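You operate a simulated robot arm through the tools that you are given. There is no shell and no other tool. Be economical: measure what you need, move in short steps, check, and stop when the job is done.

Carry out the task below with a simulated robot arm. There is one attempt and no reset: what you move stays moved.

JOB
Put two of the map tubes from the counter of the long bookcase on the top of the side table. Fetch the clip jar and stand it on the counter of the long bookcase. Open the press bed, take the game tile from the top of the lacquered table and leave it on the top of the press bed, then shut the bed. Open the throws drawer. Any order will do. Set down upright: map tube, clip jar.

Only the result counts: the job must be done as asked and must still hold three seconds after the hand-in. Knocking over, shifting, dropping, spilling or breaking anything else fails it.

ROBOT AND FRAMES
A 7-joint arm with a two-finger parallel gripper on a trunk, on a base that drives. Base frame: it is fixed to the floor where the robot stands at the start and does not move with it; the origin is under the middle of the robot, x ahead of it, y to its left, z up. Readings come in mm, degrees, newtons and seconds.
Its first joint turns from -166.0 to 166.0 degrees. Places, roughly: clip jar [-3000, 2000, 750]; counter of the long bookcase (266x22 cm) [240, 800, 800]; game tile (3x5x2 cm) [-3100, 2400, 700]; map tube [500, -500, 1000]; press bed [-2700, 4200, 800]; throws drawer [1800, 3200, 400]; top of the press bed [-2700, 4200, 800]; top of the side table [-1400, -900, 600]. Payload 1.57 kg.
The TCP is the grasp point between the finger pads, 30 mm short of the fingertips. In the tool frame z runs along the fingers and y along their closing line. Largest opening 110 mm; finger width 24, thickness 12; the body of the gripper, 48 by 112 mm, starts 78 mm behind the TCP.
Orientation is told as [roll, pitch, yaw] about the base's x, y, z axes, in that order, counted from this pose: with the fingers straight down and closing along the base's y, the tool's x points along the base's -x, its y along +y and its z along -z.

CONTROLS
- The arm moves only by the tool drive_tool. Its argument "deltas" is a list of rows, each an object (a shift or turn left out is 0, a gripper value left out holds the last) with "rot": the turn, a rotation vector about the tool's x, y, z in degrees, a list of three; "xyz": the shift along the tool's x, y, z in m, a list of three; "grip": the opening, from 0 (shut) to 1 (fully open). In form: [{"rot": [ax, ay, az], "xyz": [dx, dy, dz], "grip": grip}, ...]. A call has 1 to 20 rows; each row is the pose to reach, as a shift and turn from the pose commanded when the call began, along the tool's axes at that moment. Each row takes 0.2 s and may step no farther than 50 mm and 8.6 degrees from the row before; otherwise, or with a gripper value out of range, the whole call is refused. Where a pose cannot be reached the arm comes as near as it can. A force on the tool above 40 N (or 10 N above the force at the start of the call, whichever is more), or a blocked arm, ends the call early, and 0.2 s more pass. The fingers move at their own pace (about 45 mm/s each) and stop on an object; they squeeze with about 37 N. The grip force told is the motor's: it shows also when the fingers shut on nothing. Time passes only in rows, and 0.2 s behind the last, so rows that repeat a pose let the fingers close. It gives the time, the measured TCP pose, the force on the tool (base axes), the opening and the grip force at its end, in the units of the frame above (readings bear some noise), with the torque about the TCP (base axes, N m) and any sound that the robot's microphone picked up.
- Cameras (640 x 400 px; columns grow to the right, rows downward): "scene" is now at [12.1, 101.7, 1609.5]; the picture's right is [-0.68, -0.74, 0.00], its down [-0.46, 0.42, -0.78] and it looks along [0.57, -0.53, -0.63] (base axes); focal length 285 px, centre (320, 200). "wrist" rides on the gripper at [70, 16, -141] in the tool frame; the picture's right is [-0.23, 0.97, 0.00], its down [-0.86, -0.20, -0.48] and it looks along [-0.47, -0.11, 0.88] (tool axes); focal length 222 px, centre (320, 200). There is no depth. A picture from a camera that has moved, and an enlarged one, comes with that camera's place and axes in the base frame and with its lens. The place of the scene camera against the robot may be out by one fixed shift of up to 18 mm in any direction.
- get_image(camera): a new picture of that camera. The clock stands still meanwhile.
- raise_lower(by): slides the trunk up (or, below 0, down) by that many mm; the arm and the scene camera ride with it, the base frame stays. It gives what a move gives, with no picture.
- base_move(legs): drives the robot by 1 to 6 legs, each [ahead, turn to the left] in mm and degrees, along the robot's own axes; the way and the turn of a leg run together, so that a leg with both is an arc; at most 1500 mm and 180 degrees a leg. The arm and the cameras ride along, it lands a little off, and it stops where it bumps. It gives what a move gives.
- aim_head(pan, tilt): turns the head with the scene camera to pan (to the left, within 155 degrees either way) and tilt (down, from -29 to 69), counted from straight ahead of the robot. It gives what a move gives.
- close_up(camera, box): a new picture of the part [left, top, right, bottom] of that camera's present view, enlarged. The clock stands still meanwhile.
- close_job(): hands the job in; it is judged then, once.

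Go step by step. Nothing tells you exact positions but the pictures and the camera data: compare them with the known pose of the tool, close in by small moves and look again before you grip or let go. The budget is 175 turns and 126 pictures, counting those below and the enlarged ones. Unless the task says otherwise, let go and move clear before handing in.

The tools are called after "Emit:" as name(argument=value, ...) on one line, values as JSON. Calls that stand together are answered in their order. drive_tool: Moves the arm, as the interface text tells. Its arguments: {"type":"object","properties":{"deltas":{"type":"array"}},"required":["deltas"]} The other tools are called the same way: raise_lower (by) slides the trunk up or down; base_move (legs) drives the base; aim_head (pan, tilt) turns the head that bears the scene camera; get_image (camera) takes a picture; close_up (camera, box) takes an enlarged picture of a part of a camera's view; close_job () hands the job in.

At the start:

```text
time_s: 0.0
eef_pos: [394.5, -51.2, 1186.0]
ee_rot: [0.1, 0.0, -0.1]
ft_force: [-0.3, 0.1, 0.1]
ft_torque: [-0.03, 0.03, -0.01]
width: 110.0
grip_force: 0.1
trunk travel left (down, up): [-525.0, 65.0]
robot x, y, heading: [1.3, 0.2, -0.2]
head pan, tilt: [-42.7, 38.8]
```

scene: 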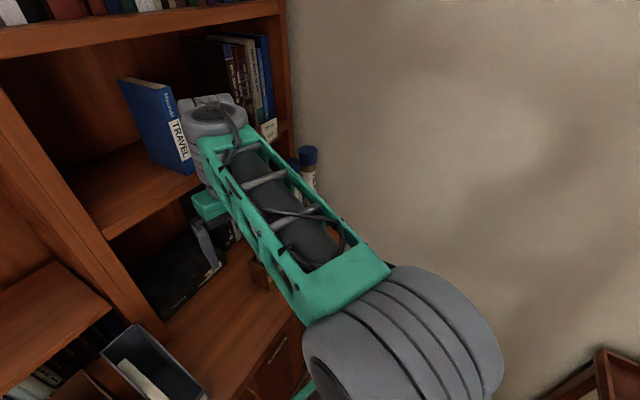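
wrist: 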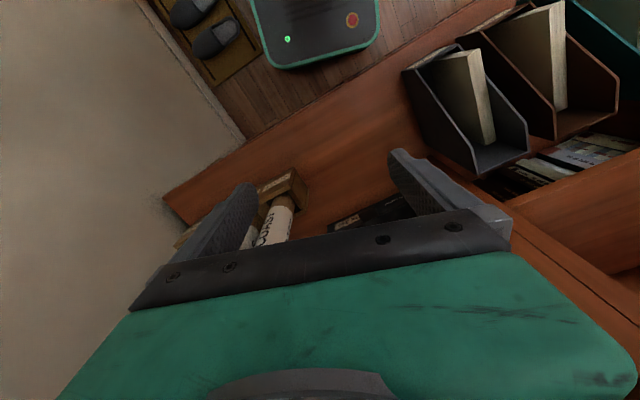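

I see the long bookcase ahead, with map tubes standing on its counter near the right end, behind the arm. I'll look around first.

Emit:
aim_head(pan=-60, tilt=30)

```text
time_s: 0.8
eef_pos: [394.5, -51.9, 1185.7]
ee_rot: [0.0, 0.1, 0.0]
ft_force: [-0.8, -0.1, 0.0]
ft_torque: [-0.02, -0.01, 0.02]
width: 110.0
grip_force: 0.0
trunk travel left (down, up): [-525.0, 65.0]
robot x, y, heading: [-2.1, 1.8, -0.1]
head pan, tilt: [-60.0, 30.0]
```

Emit:
get_image(camera="scene")

Emit:
get_image(camera="wrist")

```text
123 pictures are left
camera scene: at [-5.7, 81.6, 1623.0], right [-0.87, -0.5, 0.0], down [-0.25, 0.43, -0.87], along [0.43, -0.75, -0.5], focal length 285 px, centre (320, 200)
```

scene: 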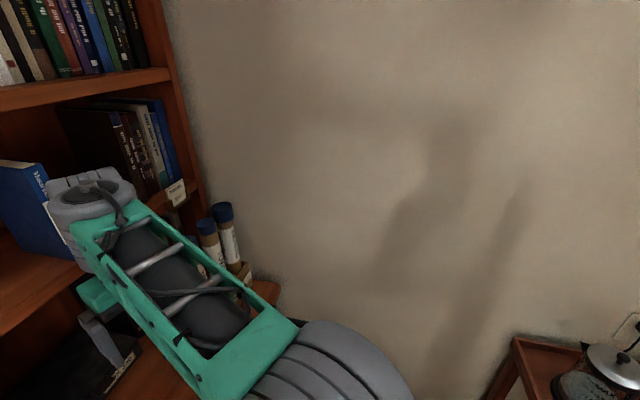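

```text
122 pictures are left
camera wrist: at [324.9, -35.6, 1327.0], right [0.23, 0.97, 0.0], down [0.86, -0.2, 0.48], along [0.47, -0.11, -0.88], focal length 222 px, centre (320, 200)
```

wrist: 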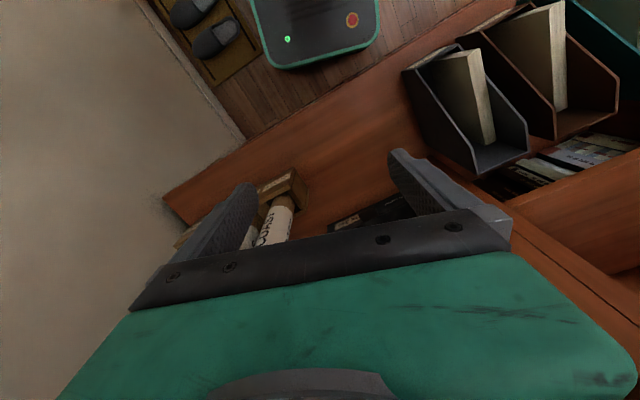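

Emit:
close_up(camera="scene", box=[120, 160, 320, 320])

Emit:
close_up(camera="wrist", box=[140, 100, 440, 290])

```text
2.50 times, centred on (220, 240) of scene
camera zoom: at [-5.7, 81.6, 1623.0], right [-0.87, -0.5, 0.0], down [-0.25, 0.43, -0.87], along [0.43, -0.75, -0.5], focal length 713 px, centre (570, 100)
```

zoom: 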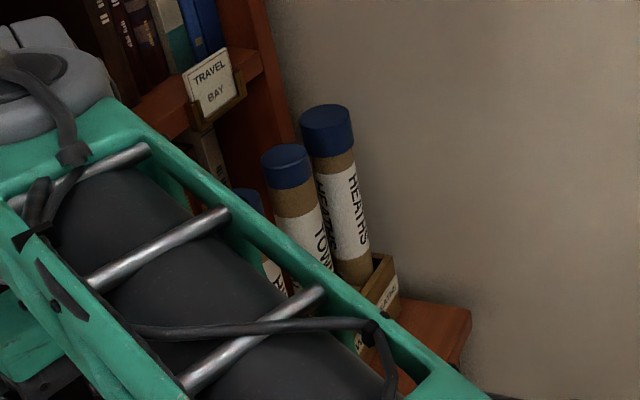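

```text
2.11 times, centred on (290, 195) of wrist
camera zoom: at [324.9, -35.6, 1327.0], right [0.23, 0.97, 0.0], down [0.86, -0.2, 0.48], along [0.47, -0.11, -0.88], focal length 468 px, centre (383, 210)
```

zoom: 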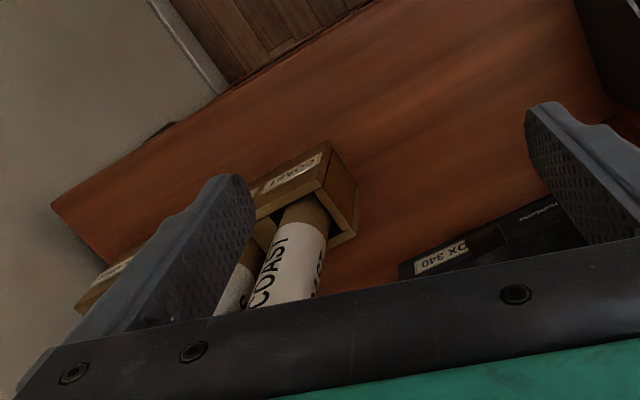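

Map tubes stand in small wooden holders. I'll survey the room.

Emit:
aim_head(pan=-130, tilt=25)

Emit:
get_image(camera="scene")

Emit:
aim_head(pan=150, tilt=15)

Emit:
get_image(camera="scene")

Emit:
aim_head(pan=75, tilt=15)

Emit:
get_image(camera="scene")

Emit:
aim_head(pan=20, tilt=35)

Emit:
get_image(camera="scene")

```text
time_s: 2.2
eef_pos: [394.9, -50.7, 1186.8]
ee_rot: [0.1, 0.1, 0.0]
ft_force: [0.1, -0.3, 0.0]
ft_torque: [-0.01, -0.03, -0.02]
width: 110.0
grip_force: 0.0
trunk travel left (down, up): [-525.0, 65.0]
robot x, y, heading: [0.5, 1.1, -0.2]
head pan, tilt: [-130.0, 25.0]
```

```text
119 pictures are left
camera scene: at [-110.2, 89.2, 1631.0], right [-0.77, 0.64, 0.0], down [0.27, 0.32, -0.91], along [-0.58, -0.69, -0.42], focal length 285 px, centre (320, 200)
```

scene: 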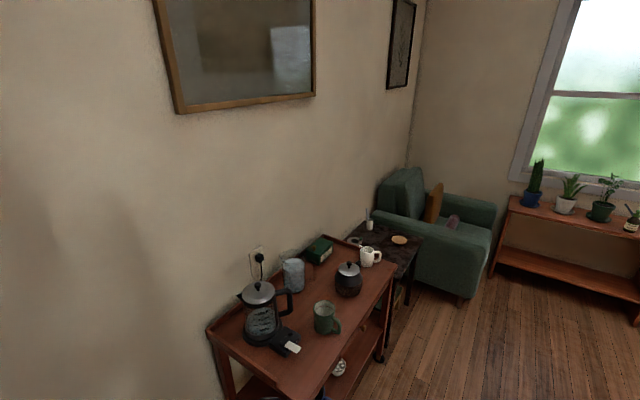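

```text
time_s: 6.1
eef_pos: [393.8, -51.9, 1185.4]
ee_rot: [0.0, 0.1, -0.1]
ft_force: [0.6, 0.0, 0.2]
ft_torque: [-0.01, 0.02, 0.01]
width: 110.0
grip_force: 0.0
trunk travel left (down, up): [-525.0, 65.0]
robot x, y, heading: [-0.4, 2.7, -0.0]
head pan, tilt: [150.0, 15.0]
```

```text
118 pictures are left
camera scene: at [-131.9, 206.6, 1647.2], right [0.5, 0.87, 0.0], down [0.22, -0.13, -0.97], along [-0.84, 0.48, -0.26], focal length 285 px, centre (320, 200)
```

scene: 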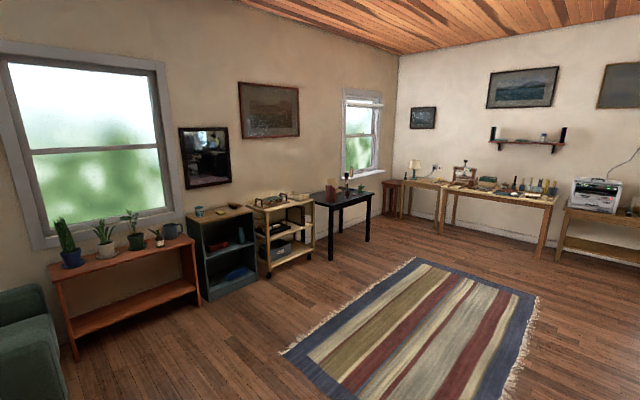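

```text
time_s: 7.5
eef_pos: [394.0, -51.8, 1185.9]
ee_rot: [0.0, 0.0, 0.0]
ft_force: [0.3, -1.2, -1.0]
ft_torque: [0.01, 0.01, -0.01]
width: 110.3
grip_force: 0.0
trunk travel left (down, up): [-525.0, 65.0]
robot x, y, heading: [-0.4, -1.8, 0.0]
head pan, tilt: [75.0, 15.0]
```

```text
117 pictures are left
camera scene: at [-26.9, 250.1, 1647.2], right [0.97, -0.26, 0.0], down [-0.07, -0.25, -0.97], along [0.25, 0.93, -0.26], focal length 285 px, centre (320, 200)
```

scene: 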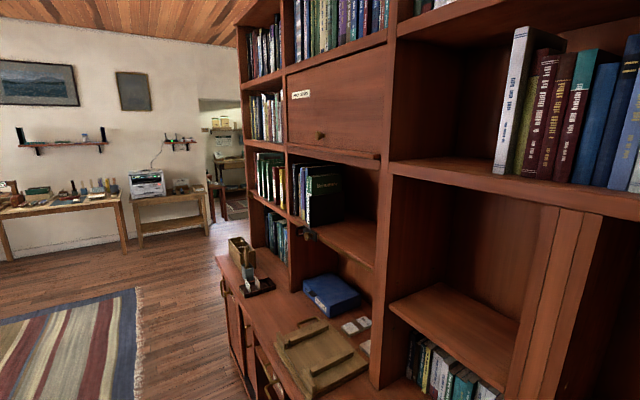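

```text
time_s: 8.8
eef_pos: [394.1, -52.0, 1185.8]
ee_rot: [0.0, 0.0, 0.0]
ft_force: [-0.4, 0.1, -0.4]
ft_torque: [0.02, -0.02, 0.01]
width: 109.9
grip_force: 0.0
trunk travel left (down, up): [-525.0, 65.0]
robot x, y, heading: [-2.4, -2.7, 0.0]
head pan, tilt: [20.0, 35.0]
```

```text
116 pictures are left
camera scene: at [31.7, 190.0, 1615.2], right [0.34, -0.94, 0.0], down [-0.54, -0.2, -0.82], along [0.77, 0.28, -0.57], focal length 285 px, centre (320, 200)
```

scene: 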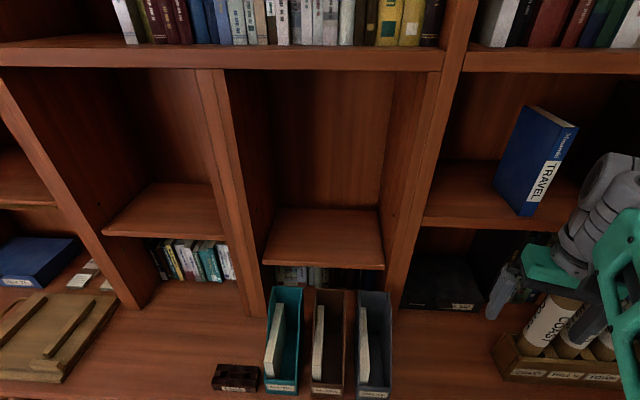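

Behind me is free floor. I back up 350 mm so the arm clears the view to the tubes.

Emit:
base_move(legs=[[-350, 0]])

Emit:
aim_head(pan=-35, tilt=35)

Emit:
get_image(camera="scene")

Emit:
get_image(camera="wrist")

```text
time_s: 11.1
eef_pos: [38.6, -51.8, 1186.1]
ee_rot: [0.1, 0.0, -0.2]
ft_force: [0.3, 0.0, 0.3]
ft_torque: [0.0, 0.0, 0.04]
width: 110.2
grip_force: 0.0
trunk travel left (down, up): [-525.0, 65.0]
robot x, y, heading: [-356.1, -0.9, -0.3]
head pan, tilt: [20.0, 35.0]
```

```text
time_s: 12.3
eef_pos: [38.6, -53.5, 1186.9]
ee_rot: [0.0, -0.2, -0.3]
ft_force: [0.3, 0.6, -0.3]
ft_torque: [0.01, -0.03, 0.05]
width: 109.9
grip_force: 0.0
trunk travel left (down, up): [-525.0, 65.0]
robot x, y, heading: [-356.7, 2.4, -0.2]
head pan, tilt: [-35.0, 35.0]
```

```text
115 pictures are left
camera scene: at [-334.0, 110.0, 1615.2], right [-0.58, -0.82, 0.0], down [-0.47, 0.33, -0.82], along [0.67, -0.47, -0.57], focal length 285 px, centre (320, 200)
```

scene: 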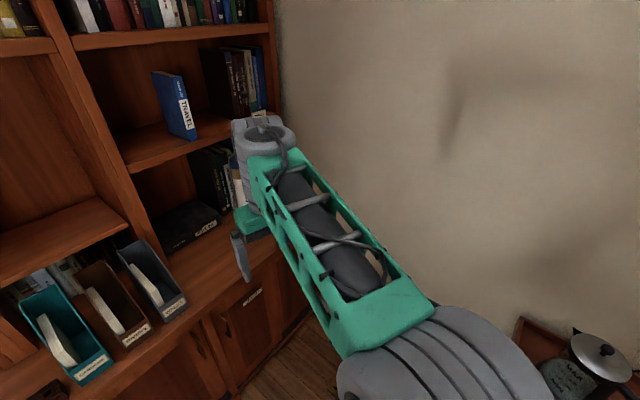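

```text
114 pictures are left
camera wrist: at [-30.7, -36.1, 1327.1], right [0.23, 0.97, 0.0], down [0.85, -0.2, 0.48], along [0.47, -0.11, -0.88], focal length 222 px, centre (320, 200)
```

wrist: 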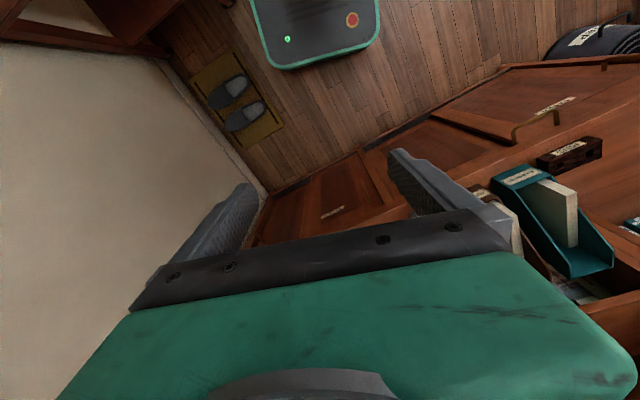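

Emit:
base_move(legs=[[0, 70]])

Emit:
aim_head(pan=-105, tilt=35)

Emit:
get_image(camera="scene")

```text
time_s: 14.8
eef_pos: [-58.8, 241.6, 1186.5]
ee_rot: [0.0, 0.0, 45.8]
ft_force: [0.3, 0.1, -0.2]
ft_torque: [0.03, 0.04, -0.02]
width: 110.0
grip_force: 0.0
trunk travel left (down, up): [-525.0, 65.0]
robot x, y, heading: [-384.2, 7.5, 37.7]
head pan, tilt: [-35.0, 35.0]
stopped in leg 1: the robot was blocked; the commanded pose is now the measured one
```

```text
time_s: 16.2
eef_pos: [-60.0, 242.9, 1185.6]
ee_rot: [0.0, 0.0, 45.9]
ft_force: [-0.3, 0.4, -0.6]
ft_torque: [-0.04, 0.01, -0.02]
width: 110.2
grip_force: 0.0
trunk travel left (down, up): [-525.0, 65.0]
robot x, y, heading: [-381.3, 11.4, 37.7]
head pan, tilt: [-105.0, 35.0]
```

```text
113 pictures are left
camera scene: at [-481.4, 17.3, 1615.2], right [-0.92, -0.39, 0.0], down [-0.22, 0.53, -0.82], along [0.32, -0.76, -0.57], focal length 285 px, centre (320, 200)
```

scene: 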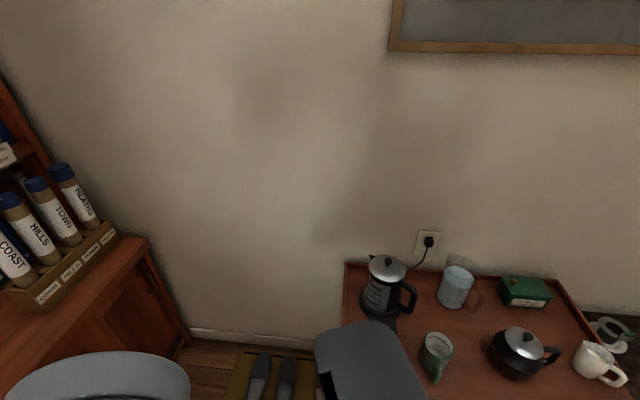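

The turn was blocked; I need to see what it touched.

Emit:
get_image(camera="wrist")

Emit:
aim_head(pan=-35, tilt=65)

Emit:
get_image(camera="scene")

Emit:
aim_head(pan=60, tilt=65)

Emit:
get_image(camera="scene")

```text
112 pictures are left
camera wrist: at [-119.5, 203.9, 1327.0], right [-0.54, 0.84, 0.0], down [0.74, 0.47, 0.48], along [0.4, 0.26, -0.88], focal length 222 px, centre (320, 200)
```

wrist: 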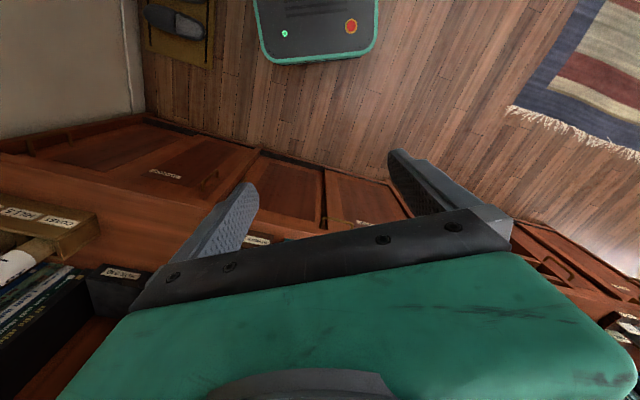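

```text
time_s: 17.6
eef_pos: [-58.9, 243.5, 1185.4]
ee_rot: [0.0, -0.1, 45.9]
ft_force: [-0.2, -0.1, -0.5]
ft_torque: [0.01, 0.01, -0.02]
width: 110.1
grip_force: 0.0
trunk travel left (down, up): [-525.0, 65.0]
robot x, y, heading: [-381.4, 8.0, 37.7]
head pan, tilt: [-35.0, 65.0]
```

```text
111 pictures are left
camera scene: at [-454.8, 101.3, 1575.4], right [0.05, -1.0, 0.0], down [-0.91, -0.04, -0.42], along [0.42, 0.02, -0.91], focal length 285 px, centre (320, 200)
```

scene: 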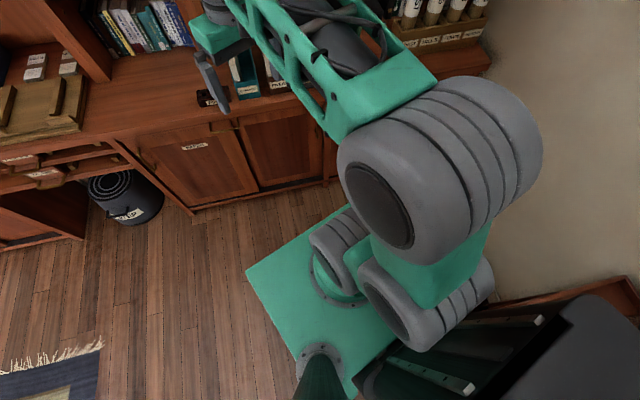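

```text
time_s: 19.4
eef_pos: [-59.7, 244.1, 1186.5]
ee_rot: [0.1, 0.0, 45.9]
ft_force: [-0.1, -0.5, -0.3]
ft_torque: [-0.01, 0.0, 0.03]
width: 110.3
grip_force: 0.0
trunk travel left (down, up): [-525.0, 65.0]
robot x, y, heading: [-387.4, 12.2, 37.8]
head pan, tilt: [60.0, 65.0]
```

```text
110 pictures are left
camera scene: at [-523.6, 158.6, 1575.3], right [0.99, 0.13, 0.0], down [0.12, -0.9, -0.42], along [-0.06, 0.42, -0.91], focal length 285 px, centre (320, 200)
```

scene: 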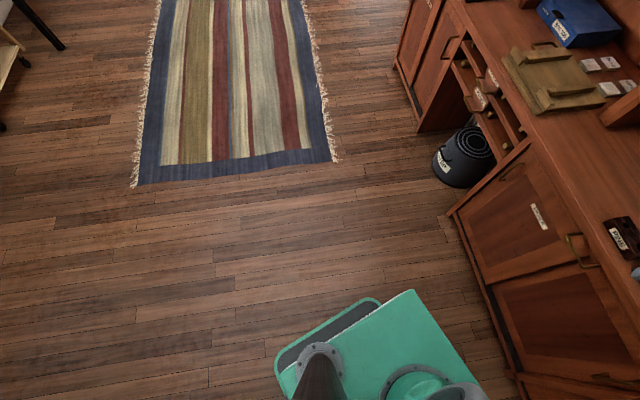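

The base's rear corner evidently met the coffee cart. I move away from it and then face the tubes again, with the arm swung left.

Emit:
base_move(legs=[[150, 0]])

Emit:
aim_head(pan=-75, tilt=35)

Emit:
get_image(camera="scene")

Emit:
aim_head(pan=-150, tilt=40)

Emit:
get_image(camera="scene")

```text
time_s: 20.7
eef_pos: [59.8, 334.6, 1185.9]
ee_rot: [0.1, -0.1, 45.8]
ft_force: [0.2, -1.0, 0.2]
ft_torque: [0.01, 0.04, -0.02]
width: 109.8
grip_force: 0.1
trunk travel left (down, up): [-525.0, 65.0]
robot x, y, heading: [-263.2, 102.9, 37.9]
head pan, tilt: [60.0, 65.0]
```

```text
time_s: 22.9
eef_pos: [59.5, 334.1, 1185.5]
ee_rot: [0.0, -0.1, 45.8]
ft_force: [-0.4, 0.6, 0.9]
ft_torque: [-0.01, 0.0, 0.05]
width: 110.0
grip_force: 0.0
trunk travel left (down, up): [-525.0, 65.0]
robot x, y, heading: [-263.7, 105.4, 37.7]
head pan, tilt: [-75.0, 35.0]
```

```text
109 pictures are left
camera scene: at [-326.2, 137.3, 1615.2], right [-0.61, -0.8, 0.0], down [-0.46, 0.35, -0.82], along [0.65, -0.5, -0.57], focal length 285 px, centre (320, 200)
```

scene: 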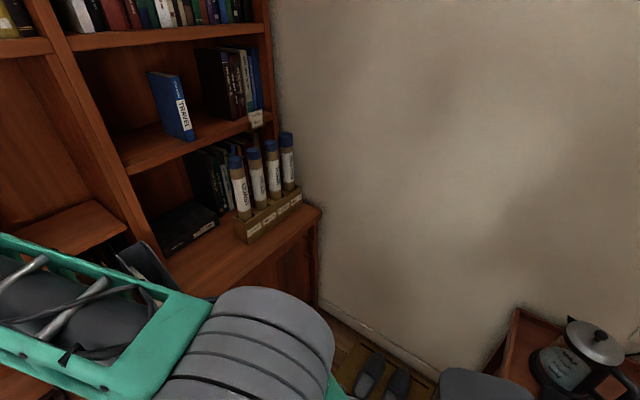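

```text
time_s: 24.4
eef_pos: [59.9, 335.7, 1185.2]
ee_rot: [0.0, 0.0, 45.7]
ft_force: [0.9, 0.2, 0.2]
ft_torque: [0.02, 0.02, -0.03]
width: 109.8
grip_force: 0.2
trunk travel left (down, up): [-525.0, 65.0]
robot x, y, heading: [-267.8, 101.8, 37.8]
head pan, tilt: [-150.0, 40.0]
```

```text
108 pictures are left
camera scene: at [-428.5, 112.0, 1607.7], right [-0.93, 0.38, 0.0], down [0.24, 0.59, -0.77], along [-0.29, -0.71, -0.64], focal length 285 px, centre (320, 200)
```

scene: 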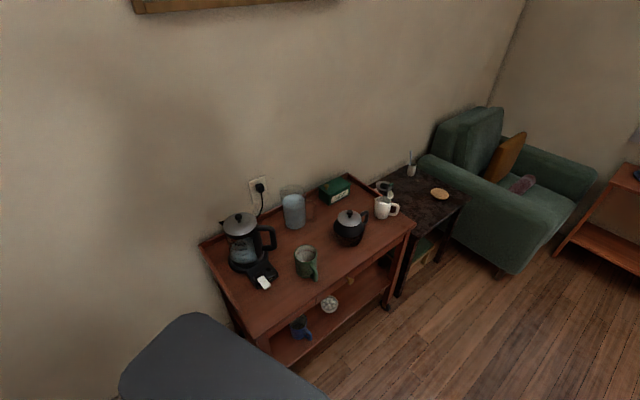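

All looks undisturbed: four tubes (COAST, HILLS, TOWN, HEATHS) stand in a tray. I drive back toward the bookcase, facing them.

Emit:
base_move(legs=[[0, -50], [230, 0]])

Emit:
aim_head(pan=-30, tilt=35)

Emit:
get_image(camera="scene")

Emit:
get_image(camera="wrist")

```text
time_s: 28.4
eef_pos: [349.8, -44.4, 1185.6]
ee_rot: [-0.1, 0.0, -3.8]
ft_force: [0.5, 0.6, -0.3]
ft_torque: [0.0, 0.04, 0.0]
width: 109.9
grip_force: 0.0
trunk travel left (down, up): [-525.0, 65.0]
robot x, y, heading: [-40.1, 50.9, -12.1]
head pan, tilt: [-150.0, 40.0]
```

```text
time_s: 30.4
eef_pos: [349.6, -43.7, 1185.6]
ee_rot: [0.0, -0.1, -3.8]
ft_force: [-0.8, 0.2, 0.2]
ft_torque: [-0.03, -0.01, -0.01]
width: 109.8
grip_force: 0.0
trunk travel left (down, up): [-525.0, 65.0]
robot x, y, heading: [-40.9, 48.8, -12.2]
head pan, tilt: [-30.0, 35.0]
```

```text
107 pictures are left
camera scene: at [9.9, 161.1, 1615.2], right [-0.67, -0.74, 0.0], down [-0.43, 0.38, -0.82], along [0.61, -0.55, -0.57], focal length 285 px, centre (320, 200)
```

scene: 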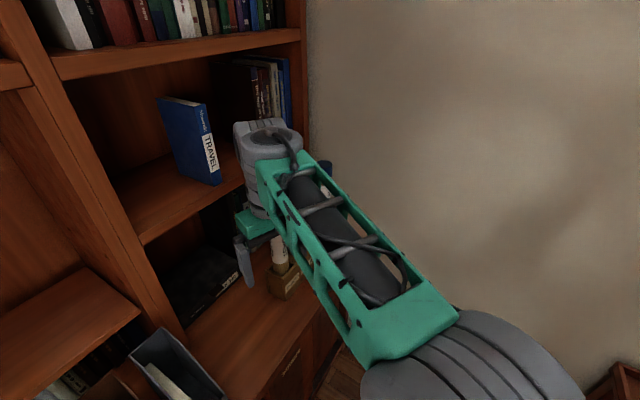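

```text
106 pictures are left
camera wrist: at [281.8, -22.9, 1326.9], right [0.29, 0.96, 0.0], down [0.84, -0.26, 0.48], along [0.46, -0.14, -0.88], focal length 222 px, centre (320, 200)
```

wrist: 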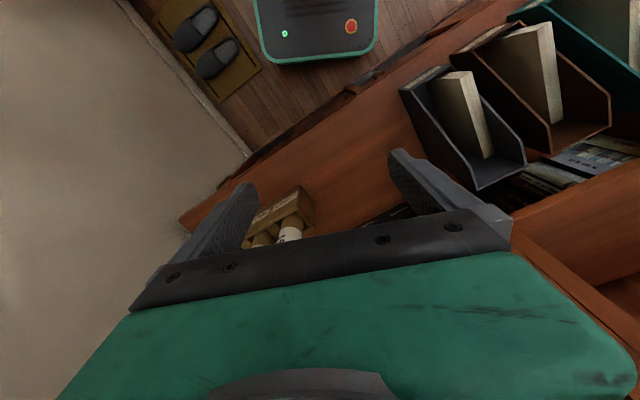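

The bookcase is turned about 15° to the base frame. I swing the hand left to clear the head's view of the tubes.

Emit:
drive_tool(deltas=[{"xyz": [0.01, 0.045, 0]}, {"xyz": [0.02, 0.09, 0]}, {"xyz": [0.03, 0.135, 0]}, {"xyz": [0.04, 0.18, 0]}, {"xyz": [0.05, 0.225, 0]}, {"xyz": [0.06, 0.27, 0]}, {"xyz": [0.07, 0.315, 0]}, {"xyz": [0.08, 0.36, 0]}])

Emit:
get_image(camera="scene")

```text
time_s: 32.1
eef_pos: [292.6, 320.0, 1187.3]
ee_rot: [-0.1, -0.1, -4.1]
ft_force: [0.4, -0.1, -0.1]
ft_torque: [0.02, -0.01, -0.01]
width: 109.9
grip_force: 0.0
trunk travel left (down, up): [-525.0, 65.0]
robot x, y, heading: [-40.5, 51.8, -12.2]
head pan, tilt: [-30.0, 35.0]
```

```text
105 pictures are left
camera scene: at [10.1, 161.9, 1615.1], right [-0.67, -0.74, 0.0], down [-0.43, 0.38, -0.82], along [0.61, -0.55, -0.57], focal length 285 px, centre (320, 200)
```

scene: 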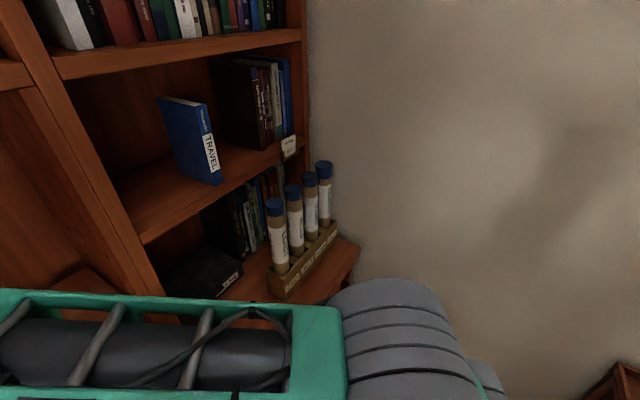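

Emit:
close_up(camera="scene", box=[220, 145, 380, 305])

```text
2.50 times, centred on (300, 225) of scene
camera zoom: at [10.1, 161.9, 1615.1], right [-0.67, -0.74, 0.0], down [-0.43, 0.38, -0.82], along [0.61, -0.55, -0.57], focal length 713 px, centre (370, 138)
```

zoom: 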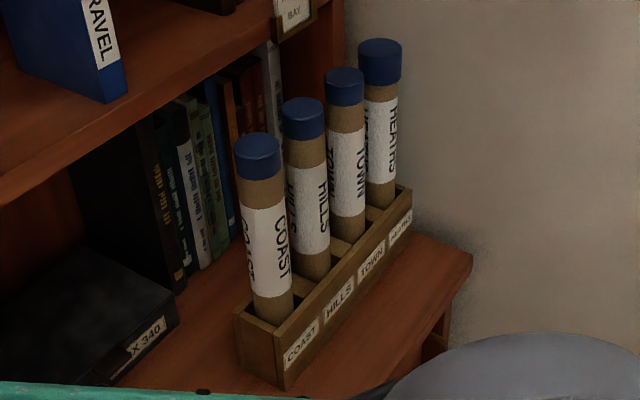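

Tube tops come out at about COAST (571,-177), HILLS (601,-260), z≈1163, diameter ~50. I raise the trunk and bring the hand above COAST, closing along the row.

Emit:
raise_lower(by=64)

Emit:
drive_tool(deltas=[{"xyz": [-0.026, -0.0396, 0], "rot": [0, 0, -1.75]}, {"xyz": [-0.052, -0.0793, 0], "rot": [0, 0, -3.5]}, {"xyz": [-0.078, -0.119, 0], "rot": [0, 0, -5.25]}, {"xyz": [-0.104, -0.1585, 0], "rot": [0, 0, -7]}, {"xyz": [-0.13, -0.198, 0], "rot": [0, 0, -8.75]}, {"xyz": [-0.156, -0.238, 0], "rot": [0, 0, -10.5]}, {"xyz": [-0.182, -0.277, 0], "rot": [0, 0, -12.25]}, {"xyz": [-0.208, -0.317, 0], "rot": [0, 0, -14]}, {"xyz": [-0.234, -0.357, 0], "rot": [0, 0, -15.75]}, {"xyz": [-0.26, -0.396, 0], "rot": [0, 0, -17.5]}, {"xyz": [-0.286, -0.436, 0], "rot": [0, 0, -19.25]}, {"xyz": [-0.313, -0.4756, 0], "rot": [0, 0, -21]}])

Emit:
get_image(camera="wrist")

Emit:
get_image(camera="scene")

```text
time_s: 33.2
eef_pos: [293.3, 319.6, 1250.7]
ee_rot: [-0.1, 0.0, -3.8]
ft_force: [0.2, -0.4, -0.1]
ft_torque: [-0.03, 0.0, 0.04]
width: 109.7
grip_force: 0.0
trunk travel left (down, up): [-589.0, 1.0]
robot x, y, heading: [-41.4, 52.8, -12.2]
head pan, tilt: [-30.0, 35.0]
```

```text
time_s: 35.8
eef_pos: [572.5, -179.4, 1251.8]
ee_rot: [0.0, 0.1, 17.1]
ft_force: [0.4, -0.4, 0.2]
ft_torque: [0.03, 0.01, 0.01]
width: 109.8
grip_force: 0.0
trunk travel left (down, up): [-589.0, 1.0]
robot x, y, heading: [-37.4, 47.4, -11.9]
head pan, tilt: [-30.0, 35.0]
```

```text
103 pictures are left
camera wrist: at [501.8, -184.7, 1392.4], right [-0.07, 1.0, 0.0], down [0.88, 0.06, 0.48], along [0.48, 0.03, -0.88], focal length 222 px, centre (320, 200)
```

wrist: 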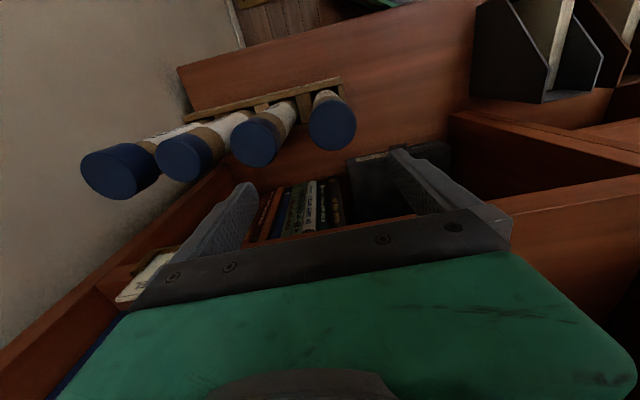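

```text
102 pictures are left
camera scene: at [11.3, 159.9, 1679.2], right [-0.67, -0.74, 0.0], down [-0.43, 0.39, -0.82], along [0.61, -0.55, -0.57], focal length 285 px, centre (320, 200)
```

scene: 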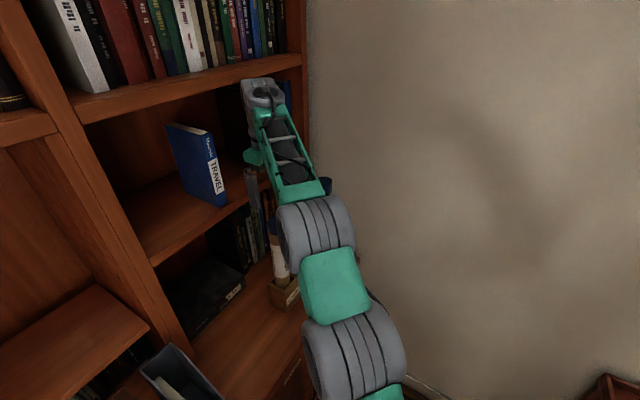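

The wrist view puts the caps some 35 mm nearer the robot than I computed; I shift that way and look again to settle the height.

Emit:
drive_tool(deltas=[{"xyz": [0.036, 0.0, 0]}, {"xyz": [0.036, 0.0, 0]}])

Emit:
get_image(camera="wrist")

```text
time_s: 36.4
eef_pos: [536.8, -188.1, 1251.2]
ee_rot: [0.1, 0.1, 17.0]
ft_force: [0.1, -0.4, 0.6]
ft_torque: [-0.02, 0.0, -0.01]
width: 110.0
grip_force: 0.0
trunk travel left (down, up): [-589.0, 1.0]
robot x, y, heading: [-41.3, 52.4, -12.1]
head pan, tilt: [-30.0, 35.0]
```

```text
101 pictures are left
camera wrist: at [466.8, -193.0, 1391.8], right [-0.07, 1.0, 0.0], down [0.88, 0.06, 0.48], along [0.48, 0.03, -0.88], focal length 222 px, centre (320, 200)
```

wrist: 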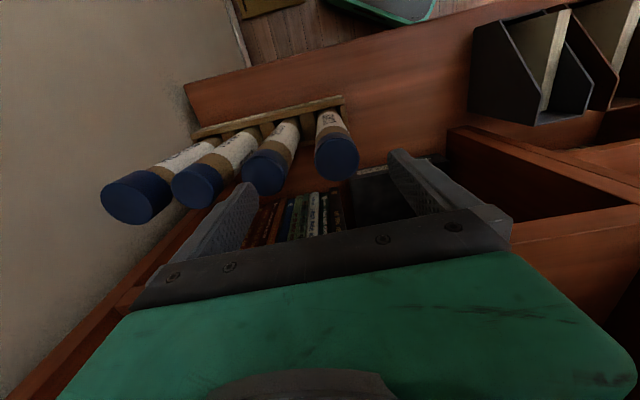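

Now the caps sit at about z 1180, COAST ≈ (535,-173). I centre, narrow the opening, descend partly and look.

Emit:
drive_tool(deltas=[{"xyz": [0.002, 0.017, 0], "grip": 0.75}, {"xyz": [0.002, 0.017, 0.02]}, {"xyz": [0.002, 0.017, 0.04]}])

Emit:
get_image(camera="wrist")

```text
time_s: 37.2
eef_pos: [531.9, -172.3, 1209.4]
ee_rot: [0.0, -0.1, 17.1]
ft_force: [-0.6, -0.4, 0.4]
ft_torque: [0.01, 0.02, 0.03]
width: 82.5
grip_force: 0.1
trunk travel left (down, up): [-589.0, 1.0]
robot x, y, heading: [-35.2, 51.2, -12.1]
head pan, tilt: [-30.0, 35.0]
```

```text
100 pictures are left
camera wrist: at [459.8, -177.7, 1351.2], right [-0.07, 1.0, 0.0], down [0.88, 0.06, 0.48], along [0.48, 0.03, -0.88], focal length 222 px, centre (320, 200)
```

wrist: 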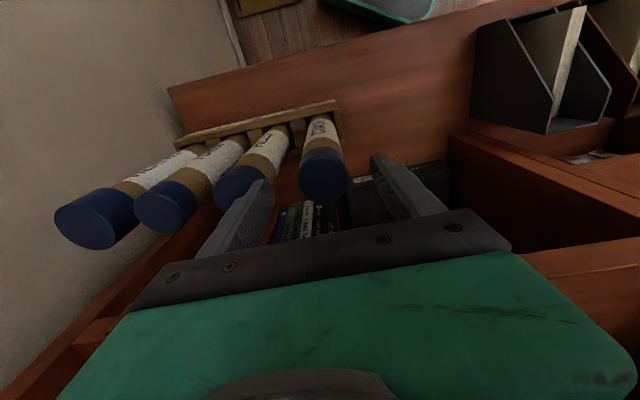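

Centred; the opening must be narrower to avoid HILLS. I set 60 mm, then descend around COAST.

Emit:
drive_tool(deltas=[{"xyz": [0, 0.003, 0], "grip": 0.55}, {"xyz": [0, 0.003, 0]}, {"xyz": [0, 0.003, 0.02]}, {"xyz": [0, 0.003, 0.04]}, {"xyz": [0, 0.003, 0.06]}])

Emit:
get_image(camera="wrist")

```text
time_s: 38.4
eef_pos: [528.9, -170.7, 1151.5]
ee_rot: [-0.1, 0.1, 17.1]
ft_force: [0.4, 0.0, 0.1]
ft_torque: [0.0, -0.01, 0.03]
width: 60.3
grip_force: 0.1
trunk travel left (down, up): [-589.0, 1.0]
robot x, y, heading: [-35.4, 52.1, -12.1]
head pan, tilt: [-30.0, 35.0]
```

```text
99 pictures are left
camera wrist: at [458.4, -175.6, 1292.3], right [-0.07, 1.0, 0.0], down [0.88, 0.06, 0.48], along [0.48, 0.03, -0.88], focal length 222 px, centre (320, 200)
```

wrist: 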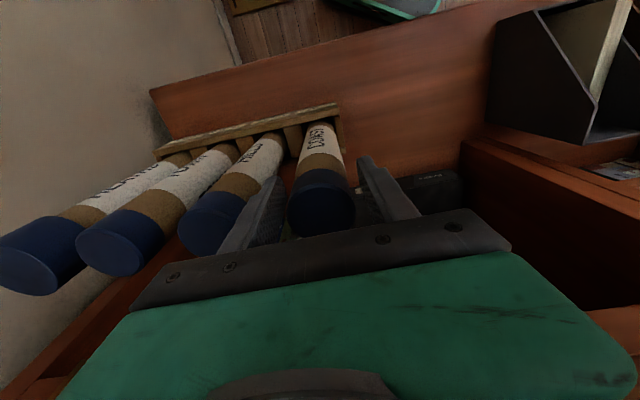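

Emit:
drive_tool(deltas=[{"xyz": [0, 0, 0.02]}, {"xyz": [0, 0, 0.025], "grip": 0.2}, {"xyz": [0, 0, 0.025]}, {"xyz": [0, 0, 0.025]}, {"xyz": [0, 0, 0.025]}])

Emit:
get_image(camera="wrist")

```text
time_s: 39.6
eef_pos: [529.4, -171.2, 1126.7]
ee_rot: [-0.2, -0.2, 17.1]
ft_force: [1.6, -3.7, 14.0]
ft_torque: [-0.95, -0.93, -0.14]
width: 48.1
grip_force: 36.5
trunk travel left (down, up): [-589.0, 1.0]
robot x, y, heading: [-40.5, 46.2, -12.1]
head pan, tilt: [-30.0, 35.0]
```

```text
98 pictures are left
camera wrist: at [458.3, -174.7, 1267.8], right [-0.07, 1.0, 0.0], down [0.87, 0.06, 0.48], along [0.48, 0.03, -0.88], focal length 222 px, centre (320, 200)
```

wrist: 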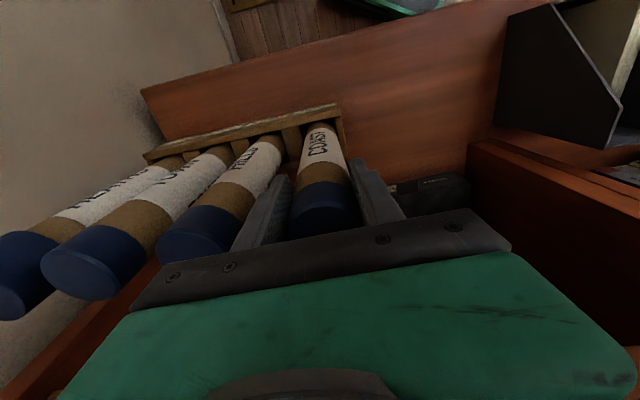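

Gripped at 48 mm. I lift straight up 130 mm.

Emit:
drive_tool(deltas=[{"xyz": [0, 0, -0.02], "grip": 0}, {"xyz": [0, 0, -0.05]}, {"xyz": [0, 0, -0.08]}, {"xyz": [0, 0, -0.11]}, {"xyz": [0, 0, -0.13]}])

Emit:
get_image(camera="scene")

Emit:
get_image(camera="wrist")

```text
time_s: 40.8
eef_pos: [530.4, -169.5, 1257.2]
ee_rot: [0.0, 0.1, 17.2]
ft_force: [1.0, -0.8, -3.0]
ft_torque: [0.01, 0.0, -0.02]
width: 47.7
grip_force: 37.1
trunk travel left (down, up): [-589.0, 1.0]
robot x, y, heading: [-42.4, 52.3, -12.0]
head pan, tilt: [-30.0, 35.0]
```

```text
97 pictures are left
camera scene: at [10.0, 161.1, 1679.2], right [-0.67, -0.74, 0.0], down [-0.43, 0.38, -0.82], along [0.61, -0.55, -0.57], focal length 285 px, centre (320, 200)
```

scene: 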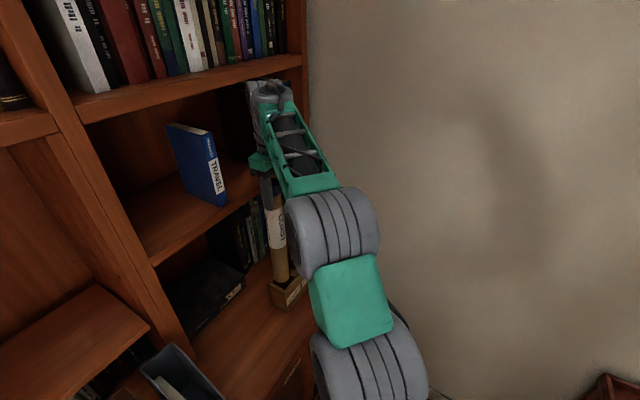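

```text
96 pictures are left
camera wrist: at [459.5, -174.0, 1397.6], right [-0.07, 1.0, 0.0], down [0.88, 0.06, 0.48], along [0.48, 0.03, -0.88], focal length 222 px, centre (320, 200)
```

wrist: 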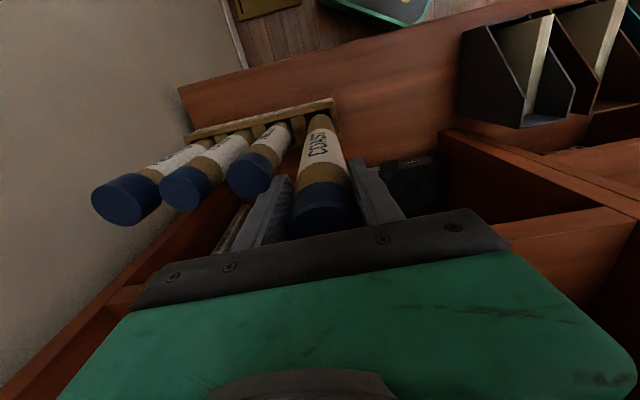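

Emit:
close_up(camera="scene", box=[200, 150, 360, 330])

Emit:
close_up(camera="wrist", box=[220, 60, 420, 200])

```text
2.22 times, centred on (280, 240) of scene
camera zoom: at [10.0, 161.1, 1679.2], right [-0.67, -0.74, 0.0], down [-0.43, 0.38, -0.82], along [0.61, -0.55, -0.57], focal length 634 px, centre (409, 111)
```

zoom: 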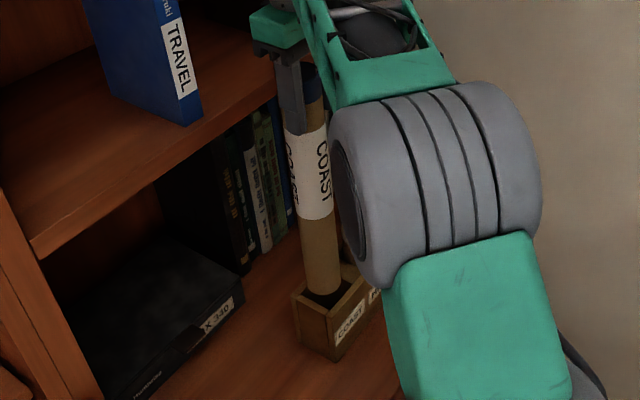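

```text
2.86 times, centred on (320, 130) of wrist
camera zoom: at [459.5, -174.0, 1397.6], right [-0.07, 1.0, 0.0], down [0.88, 0.06, 0.48], along [0.48, 0.03, -0.88], focal length 635 px, centre (320, 400)
```

zoom: 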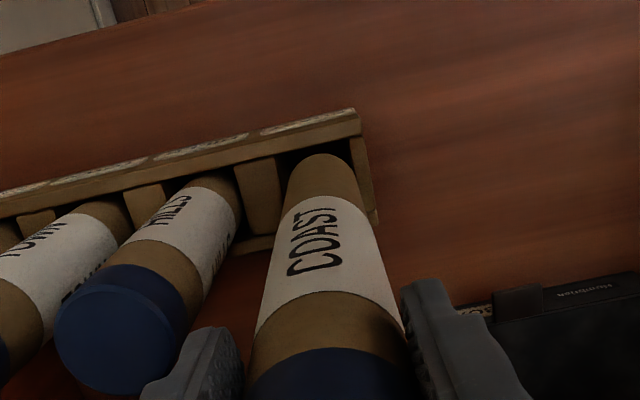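

The tube is clear of the tray (bottom about 330 mm below the TCP). I lift a bit more and pull it toward the robot, away from the bookcase.

Emit:
drive_tool(deltas=[{"xyz": [0, 0, -0.03]}, {"xyz": [0, 0, -0.05]}, {"xyz": [0.04, 0.0, -0.05]}, {"xyz": [0.08, 0.0, -0.05]}, {"xyz": [0.12, 0.0, -0.05]}, {"xyz": [0.16, 0.0, -0.05]}, {"xyz": [0.2, 0.0, -0.05]}, {"xyz": [0.2, 0.04, -0.05]}, {"xyz": [0.2, 0.08, -0.05]}])

Emit:
get_image(camera="scene")

```text
time_s: 42.8
eef_pos: [313.9, -149.8, 1305.4]
ee_rot: [-0.1, 0.0, 17.1]
ft_force: [0.0, 0.1, -2.6]
ft_torque: [-0.03, 0.02, 0.0]
width: 47.7
grip_force: 37.4
trunk travel left (down, up): [-589.0, 1.0]
robot x, y, heading: [-36.9, 53.5, -11.8]
head pan, tilt: [-30.0, 35.0]
```

```text
93 pictures are left
camera scene: at [9.6, 161.8, 1679.2], right [-0.67, -0.74, 0.0], down [-0.43, 0.38, -0.82], along [0.61, -0.55, -0.57], focal length 285 px, centre (320, 200)
```

scene: 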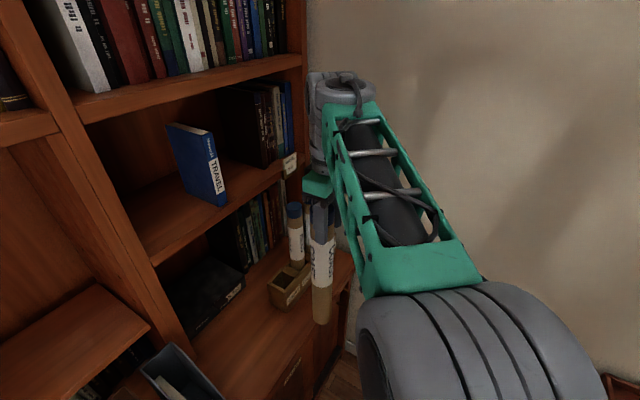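

The tube hangs free. Now I reverse away, align with the wall, and reverse past the cart toward the side table.

Emit:
base_move(legs=[[-500, 0], [0, 28], [-1020, 0]])

Emit:
aim_head(pan=-90, tilt=45)

Emit:
get_image(camera="scene")

```text
time_s: 52.0
eef_pos: [-1100.4, -136.2, 1304.9]
ee_rot: [0.0, 0.0, 45.1]
ft_force: [-0.8, -0.6, -2.1]
ft_torque: [-0.03, 0.03, -0.02]
width: 47.5
grip_force: 36.7
trunk travel left (down, up): [-589.0, 1.0]
robot x, y, heading: [-1504.4, -123.2, 15.9]
head pan, tilt: [-30.0, 35.0]
```

```text
time_s: 53.3
eef_pos: [-1098.8, -135.7, 1304.3]
ee_rot: [0.1, -0.1, 45.1]
ft_force: [-1.0, -0.7, -2.8]
ft_torque: [-0.02, 0.03, -0.01]
width: 47.4
grip_force: 37.2
trunk travel left (down, up): [-589.0, 1.0]
robot x, y, heading: [-1503.9, -125.0, 16.1]
head pan, tilt: [-90.0, 45.0]
```

```text
92 pictures are left
camera scene: at [-1574.1, -65.3, 1664.4], right [-0.96, -0.28, 0.0], down [-0.2, 0.68, -0.71], along [0.2, -0.68, -0.71], focal length 285 px, centre (320, 200)
```

scene: 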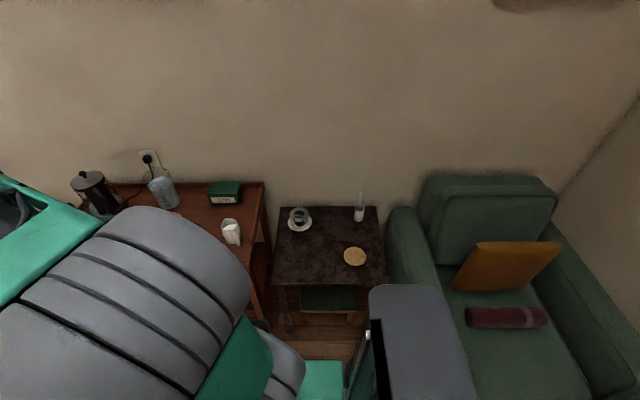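

Side table in view: cup, candle cup, and a coaster; the front-left is free. I turn to face the table.

Emit:
base_move(legs=[[0, -82]])

Emit:
aim_head(pan=-20, tilt=50)

Emit:
get_image(camera="scene")

Emit:
get_image(camera="wrist")

```text
time_s: 57.2
eef_pos: [-1466.0, -529.3, 1306.1]
ee_rot: [0.0, 0.0, -37.5]
ft_force: [0.1, -0.2, -2.0]
ft_torque: [0.03, 0.02, -0.04]
width: 47.2
grip_force: 37.3
trunk travel left (down, up): [-589.0, 1.0]
robot x, y, heading: [-1508.4, -125.0, -66.6]
head pan, tilt: [-90.0, 45.0]
```

```text
time_s: 58.6
eef_pos: [-1465.9, -528.8, 1305.7]
ee_rot: [0.0, 0.0, -37.6]
ft_force: [0.8, 0.3, -2.5]
ft_torque: [0.0, 0.05, 0.01]
width: 47.0
grip_force: 36.9
trunk travel left (down, up): [-589.0, 1.0]
robot x, y, heading: [-1504.8, -125.9, -66.8]
head pan, tilt: [-20.0, 50.0]
```

```text
91 pictures are left
camera scene: at [-1373.8, -79.9, 1657.5], right [-1.0, -0.06, 0.0], down [-0.04, 0.76, -0.64], along [0.04, -0.64, -0.77], focal length 285 px, centre (320, 200)
```

scene: 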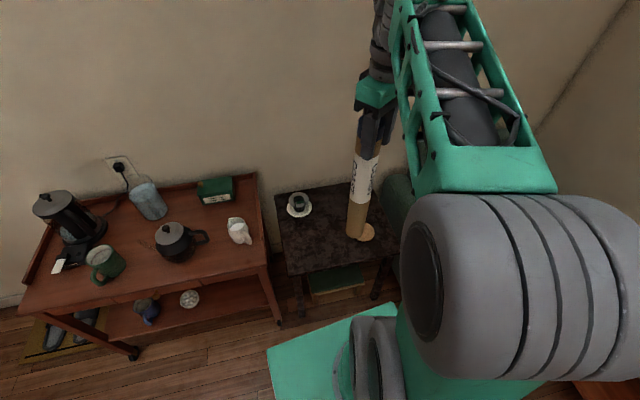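

```text
90 pictures are left
camera wrist: at [-1510.8, -473.5, 1446.0], right [0.77, 0.63, 0.0], down [0.56, -0.68, 0.48], along [0.3, -0.37, -0.88], focal length 222 px, centre (320, 200)
```

wrist: 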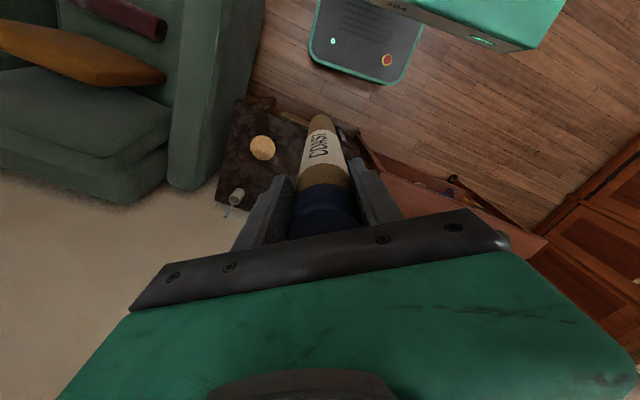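

I move the tube over the free front-left part of the table and lower the trunk partly.

Emit:
drive_tool(deltas=[{"xyz": [-0.046, 0, 0]}, {"xyz": [-0.092, 0, 0]}, {"xyz": [-0.138, 0, 0]}, {"xyz": [-0.184, 0, 0]}, {"xyz": [-0.229, 0, 0]}])

Emit:
raise_lower(by=-300)

Emit:
get_image(camera="scene")

Emit:
get_image(camera="wrist")

```text
time_s: 59.8
eef_pos: [-1284.1, -670.5, 1304.2]
ee_rot: [0.0, 0.2, -37.6]
ft_force: [0.2, 0.3, -2.5]
ft_torque: [0.04, 0.03, -0.03]
width: 46.9
grip_force: 36.6
trunk travel left (down, up): [-589.0, 1.0]
robot x, y, heading: [-1508.0, -121.8, -66.8]
head pan, tilt: [-20.0, 50.0]
```

```text
time_s: 62.8
eef_pos: [-1283.6, -669.1, 1005.7]
ee_rot: [-0.1, 0.0, -37.6]
ft_force: [0.8, 1.0, -2.2]
ft_torque: [0.0, 0.04, 0.01]
width: 47.2
grip_force: 37.0
trunk travel left (down, up): [-289.0, 301.0]
robot x, y, heading: [-1504.9, -122.3, -66.7]
head pan, tilt: [-20.0, 50.0]
```

```text
89 pictures are left
camera scene: at [-1373.7, -79.9, 1357.5], right [-1.0, -0.06, 0.0], down [-0.04, 0.76, -0.64], along [0.04, -0.64, -0.77], focal length 285 px, centre (320, 200)
```

scene: 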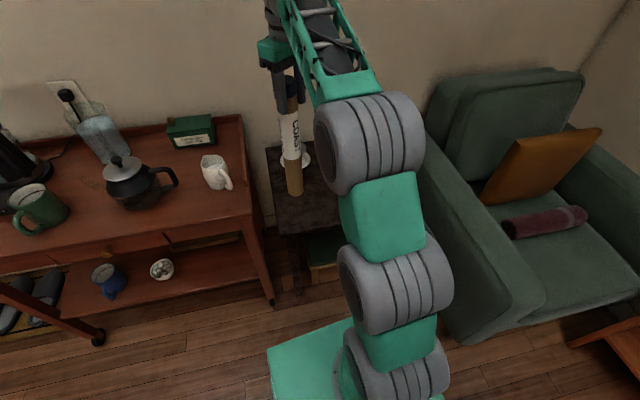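

```text
88 pictures are left
camera wrist: at [-1329.2, -614.1, 1146.0], right [0.77, 0.63, 0.0], down [0.56, -0.68, 0.48], along [0.3, -0.37, -0.88], focal length 222 px, centre (320, 200)
```

wrist: 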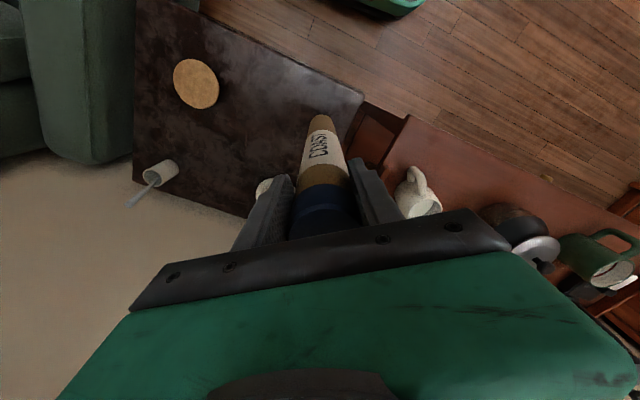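

Position is good. I lower the tube carefully.

Emit:
drive_tool(deltas=[{"xyz": [0, 0, 0.02]}, {"xyz": [0, 0, 0.04]}, {"xyz": [0, 0, 0.05]}, {"xyz": [0, 0, 0.055]}])

Emit:
close_up(camera="wrist", box=[200, 40, 420, 180])

Emit:
close_up(camera="scene", box=[240, 80, 340, 260])

```text
time_s: 63.8
eef_pos: [-1283.1, -670.2, 950.8]
ee_rot: [0.0, 0.0, -37.5]
ft_force: [-0.3, -1.2, -2.7]
ft_torque: [0.04, 0.03, 0.03]
width: 47.1
grip_force: 37.0
trunk travel left (down, up): [-289.0, 301.0]
robot x, y, heading: [-1505.9, -123.5, -66.6]
head pan, tilt: [-20.0, 50.0]
```

```text
2.86 times, centred on (310, 110) of wrist
camera zoom: at [-1329.5, -614.7, 1091.3], right [0.77, 0.63, 0.0], down [0.56, -0.68, 0.48], along [0.3, -0.37, -0.88], focal length 635 px, centre (349, 457)
```

zoom: 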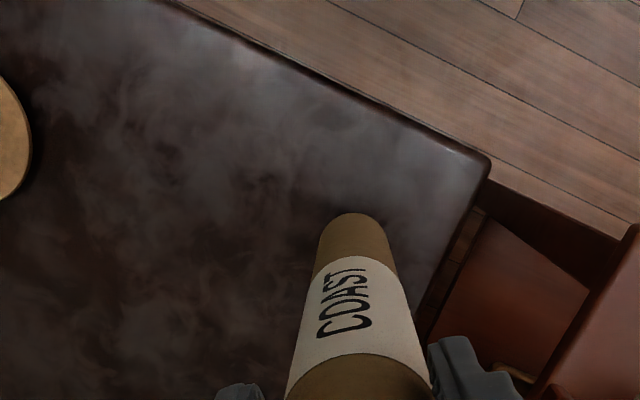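

```text
2.22 times, centred on (290, 170) of scene
camera zoom: at [-1373.6, -79.9, 1357.5], right [-1.0, -0.06, 0.0], down [-0.04, 0.76, -0.64], along [0.04, -0.64, -0.77], focal length 634 px, centre (387, 267)
```

zoom: 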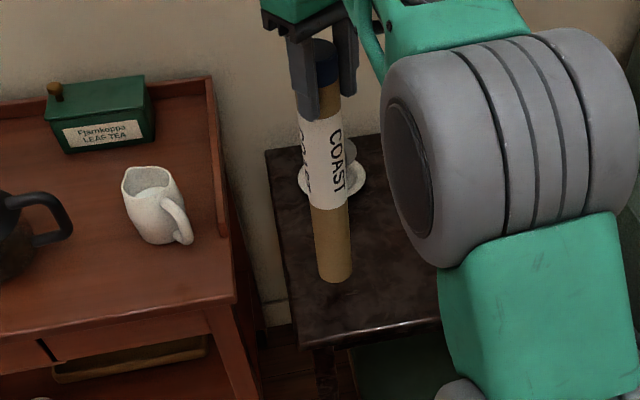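

Emit:
drive_tool(deltas=[{"xyz": [0, 0, 0.004]}, {"xyz": [0, 0, 0.008]}, {"xyz": [0, 0, 0.012]}])

Emit:
drive_tool(deltas=[{"xyz": [0, 0, 0.003]}, {"xyz": [0, 0, 0.006]}])

```text
time_s: 64.6
eef_pos: [-1285.1, -669.4, 938.9]
ee_rot: [0.0, 0.1, -37.6]
ft_force: [-0.1, 0.0, -3.2]
ft_torque: [0.07, 0.03, -0.03]
width: 47.1
grip_force: 37.0
trunk travel left (down, up): [-289.0, 301.0]
robot x, y, heading: [-1506.3, -122.4, -66.6]
head pan, tilt: [-20.0, 50.0]
```

```text
time_s: 65.2
eef_pos: [-1284.6, -669.2, 932.0]
ee_rot: [0.1, 0.1, -37.5]
ft_force: [0.6, 0.0, -2.3]
ft_torque: [0.03, 0.01, 0.01]
width: 47.2
grip_force: 37.2
trunk travel left (down, up): [-289.0, 301.0]
robot x, y, heading: [-1504.6, -122.6, -66.7]
head pan, tilt: [-20.0, 50.0]
```

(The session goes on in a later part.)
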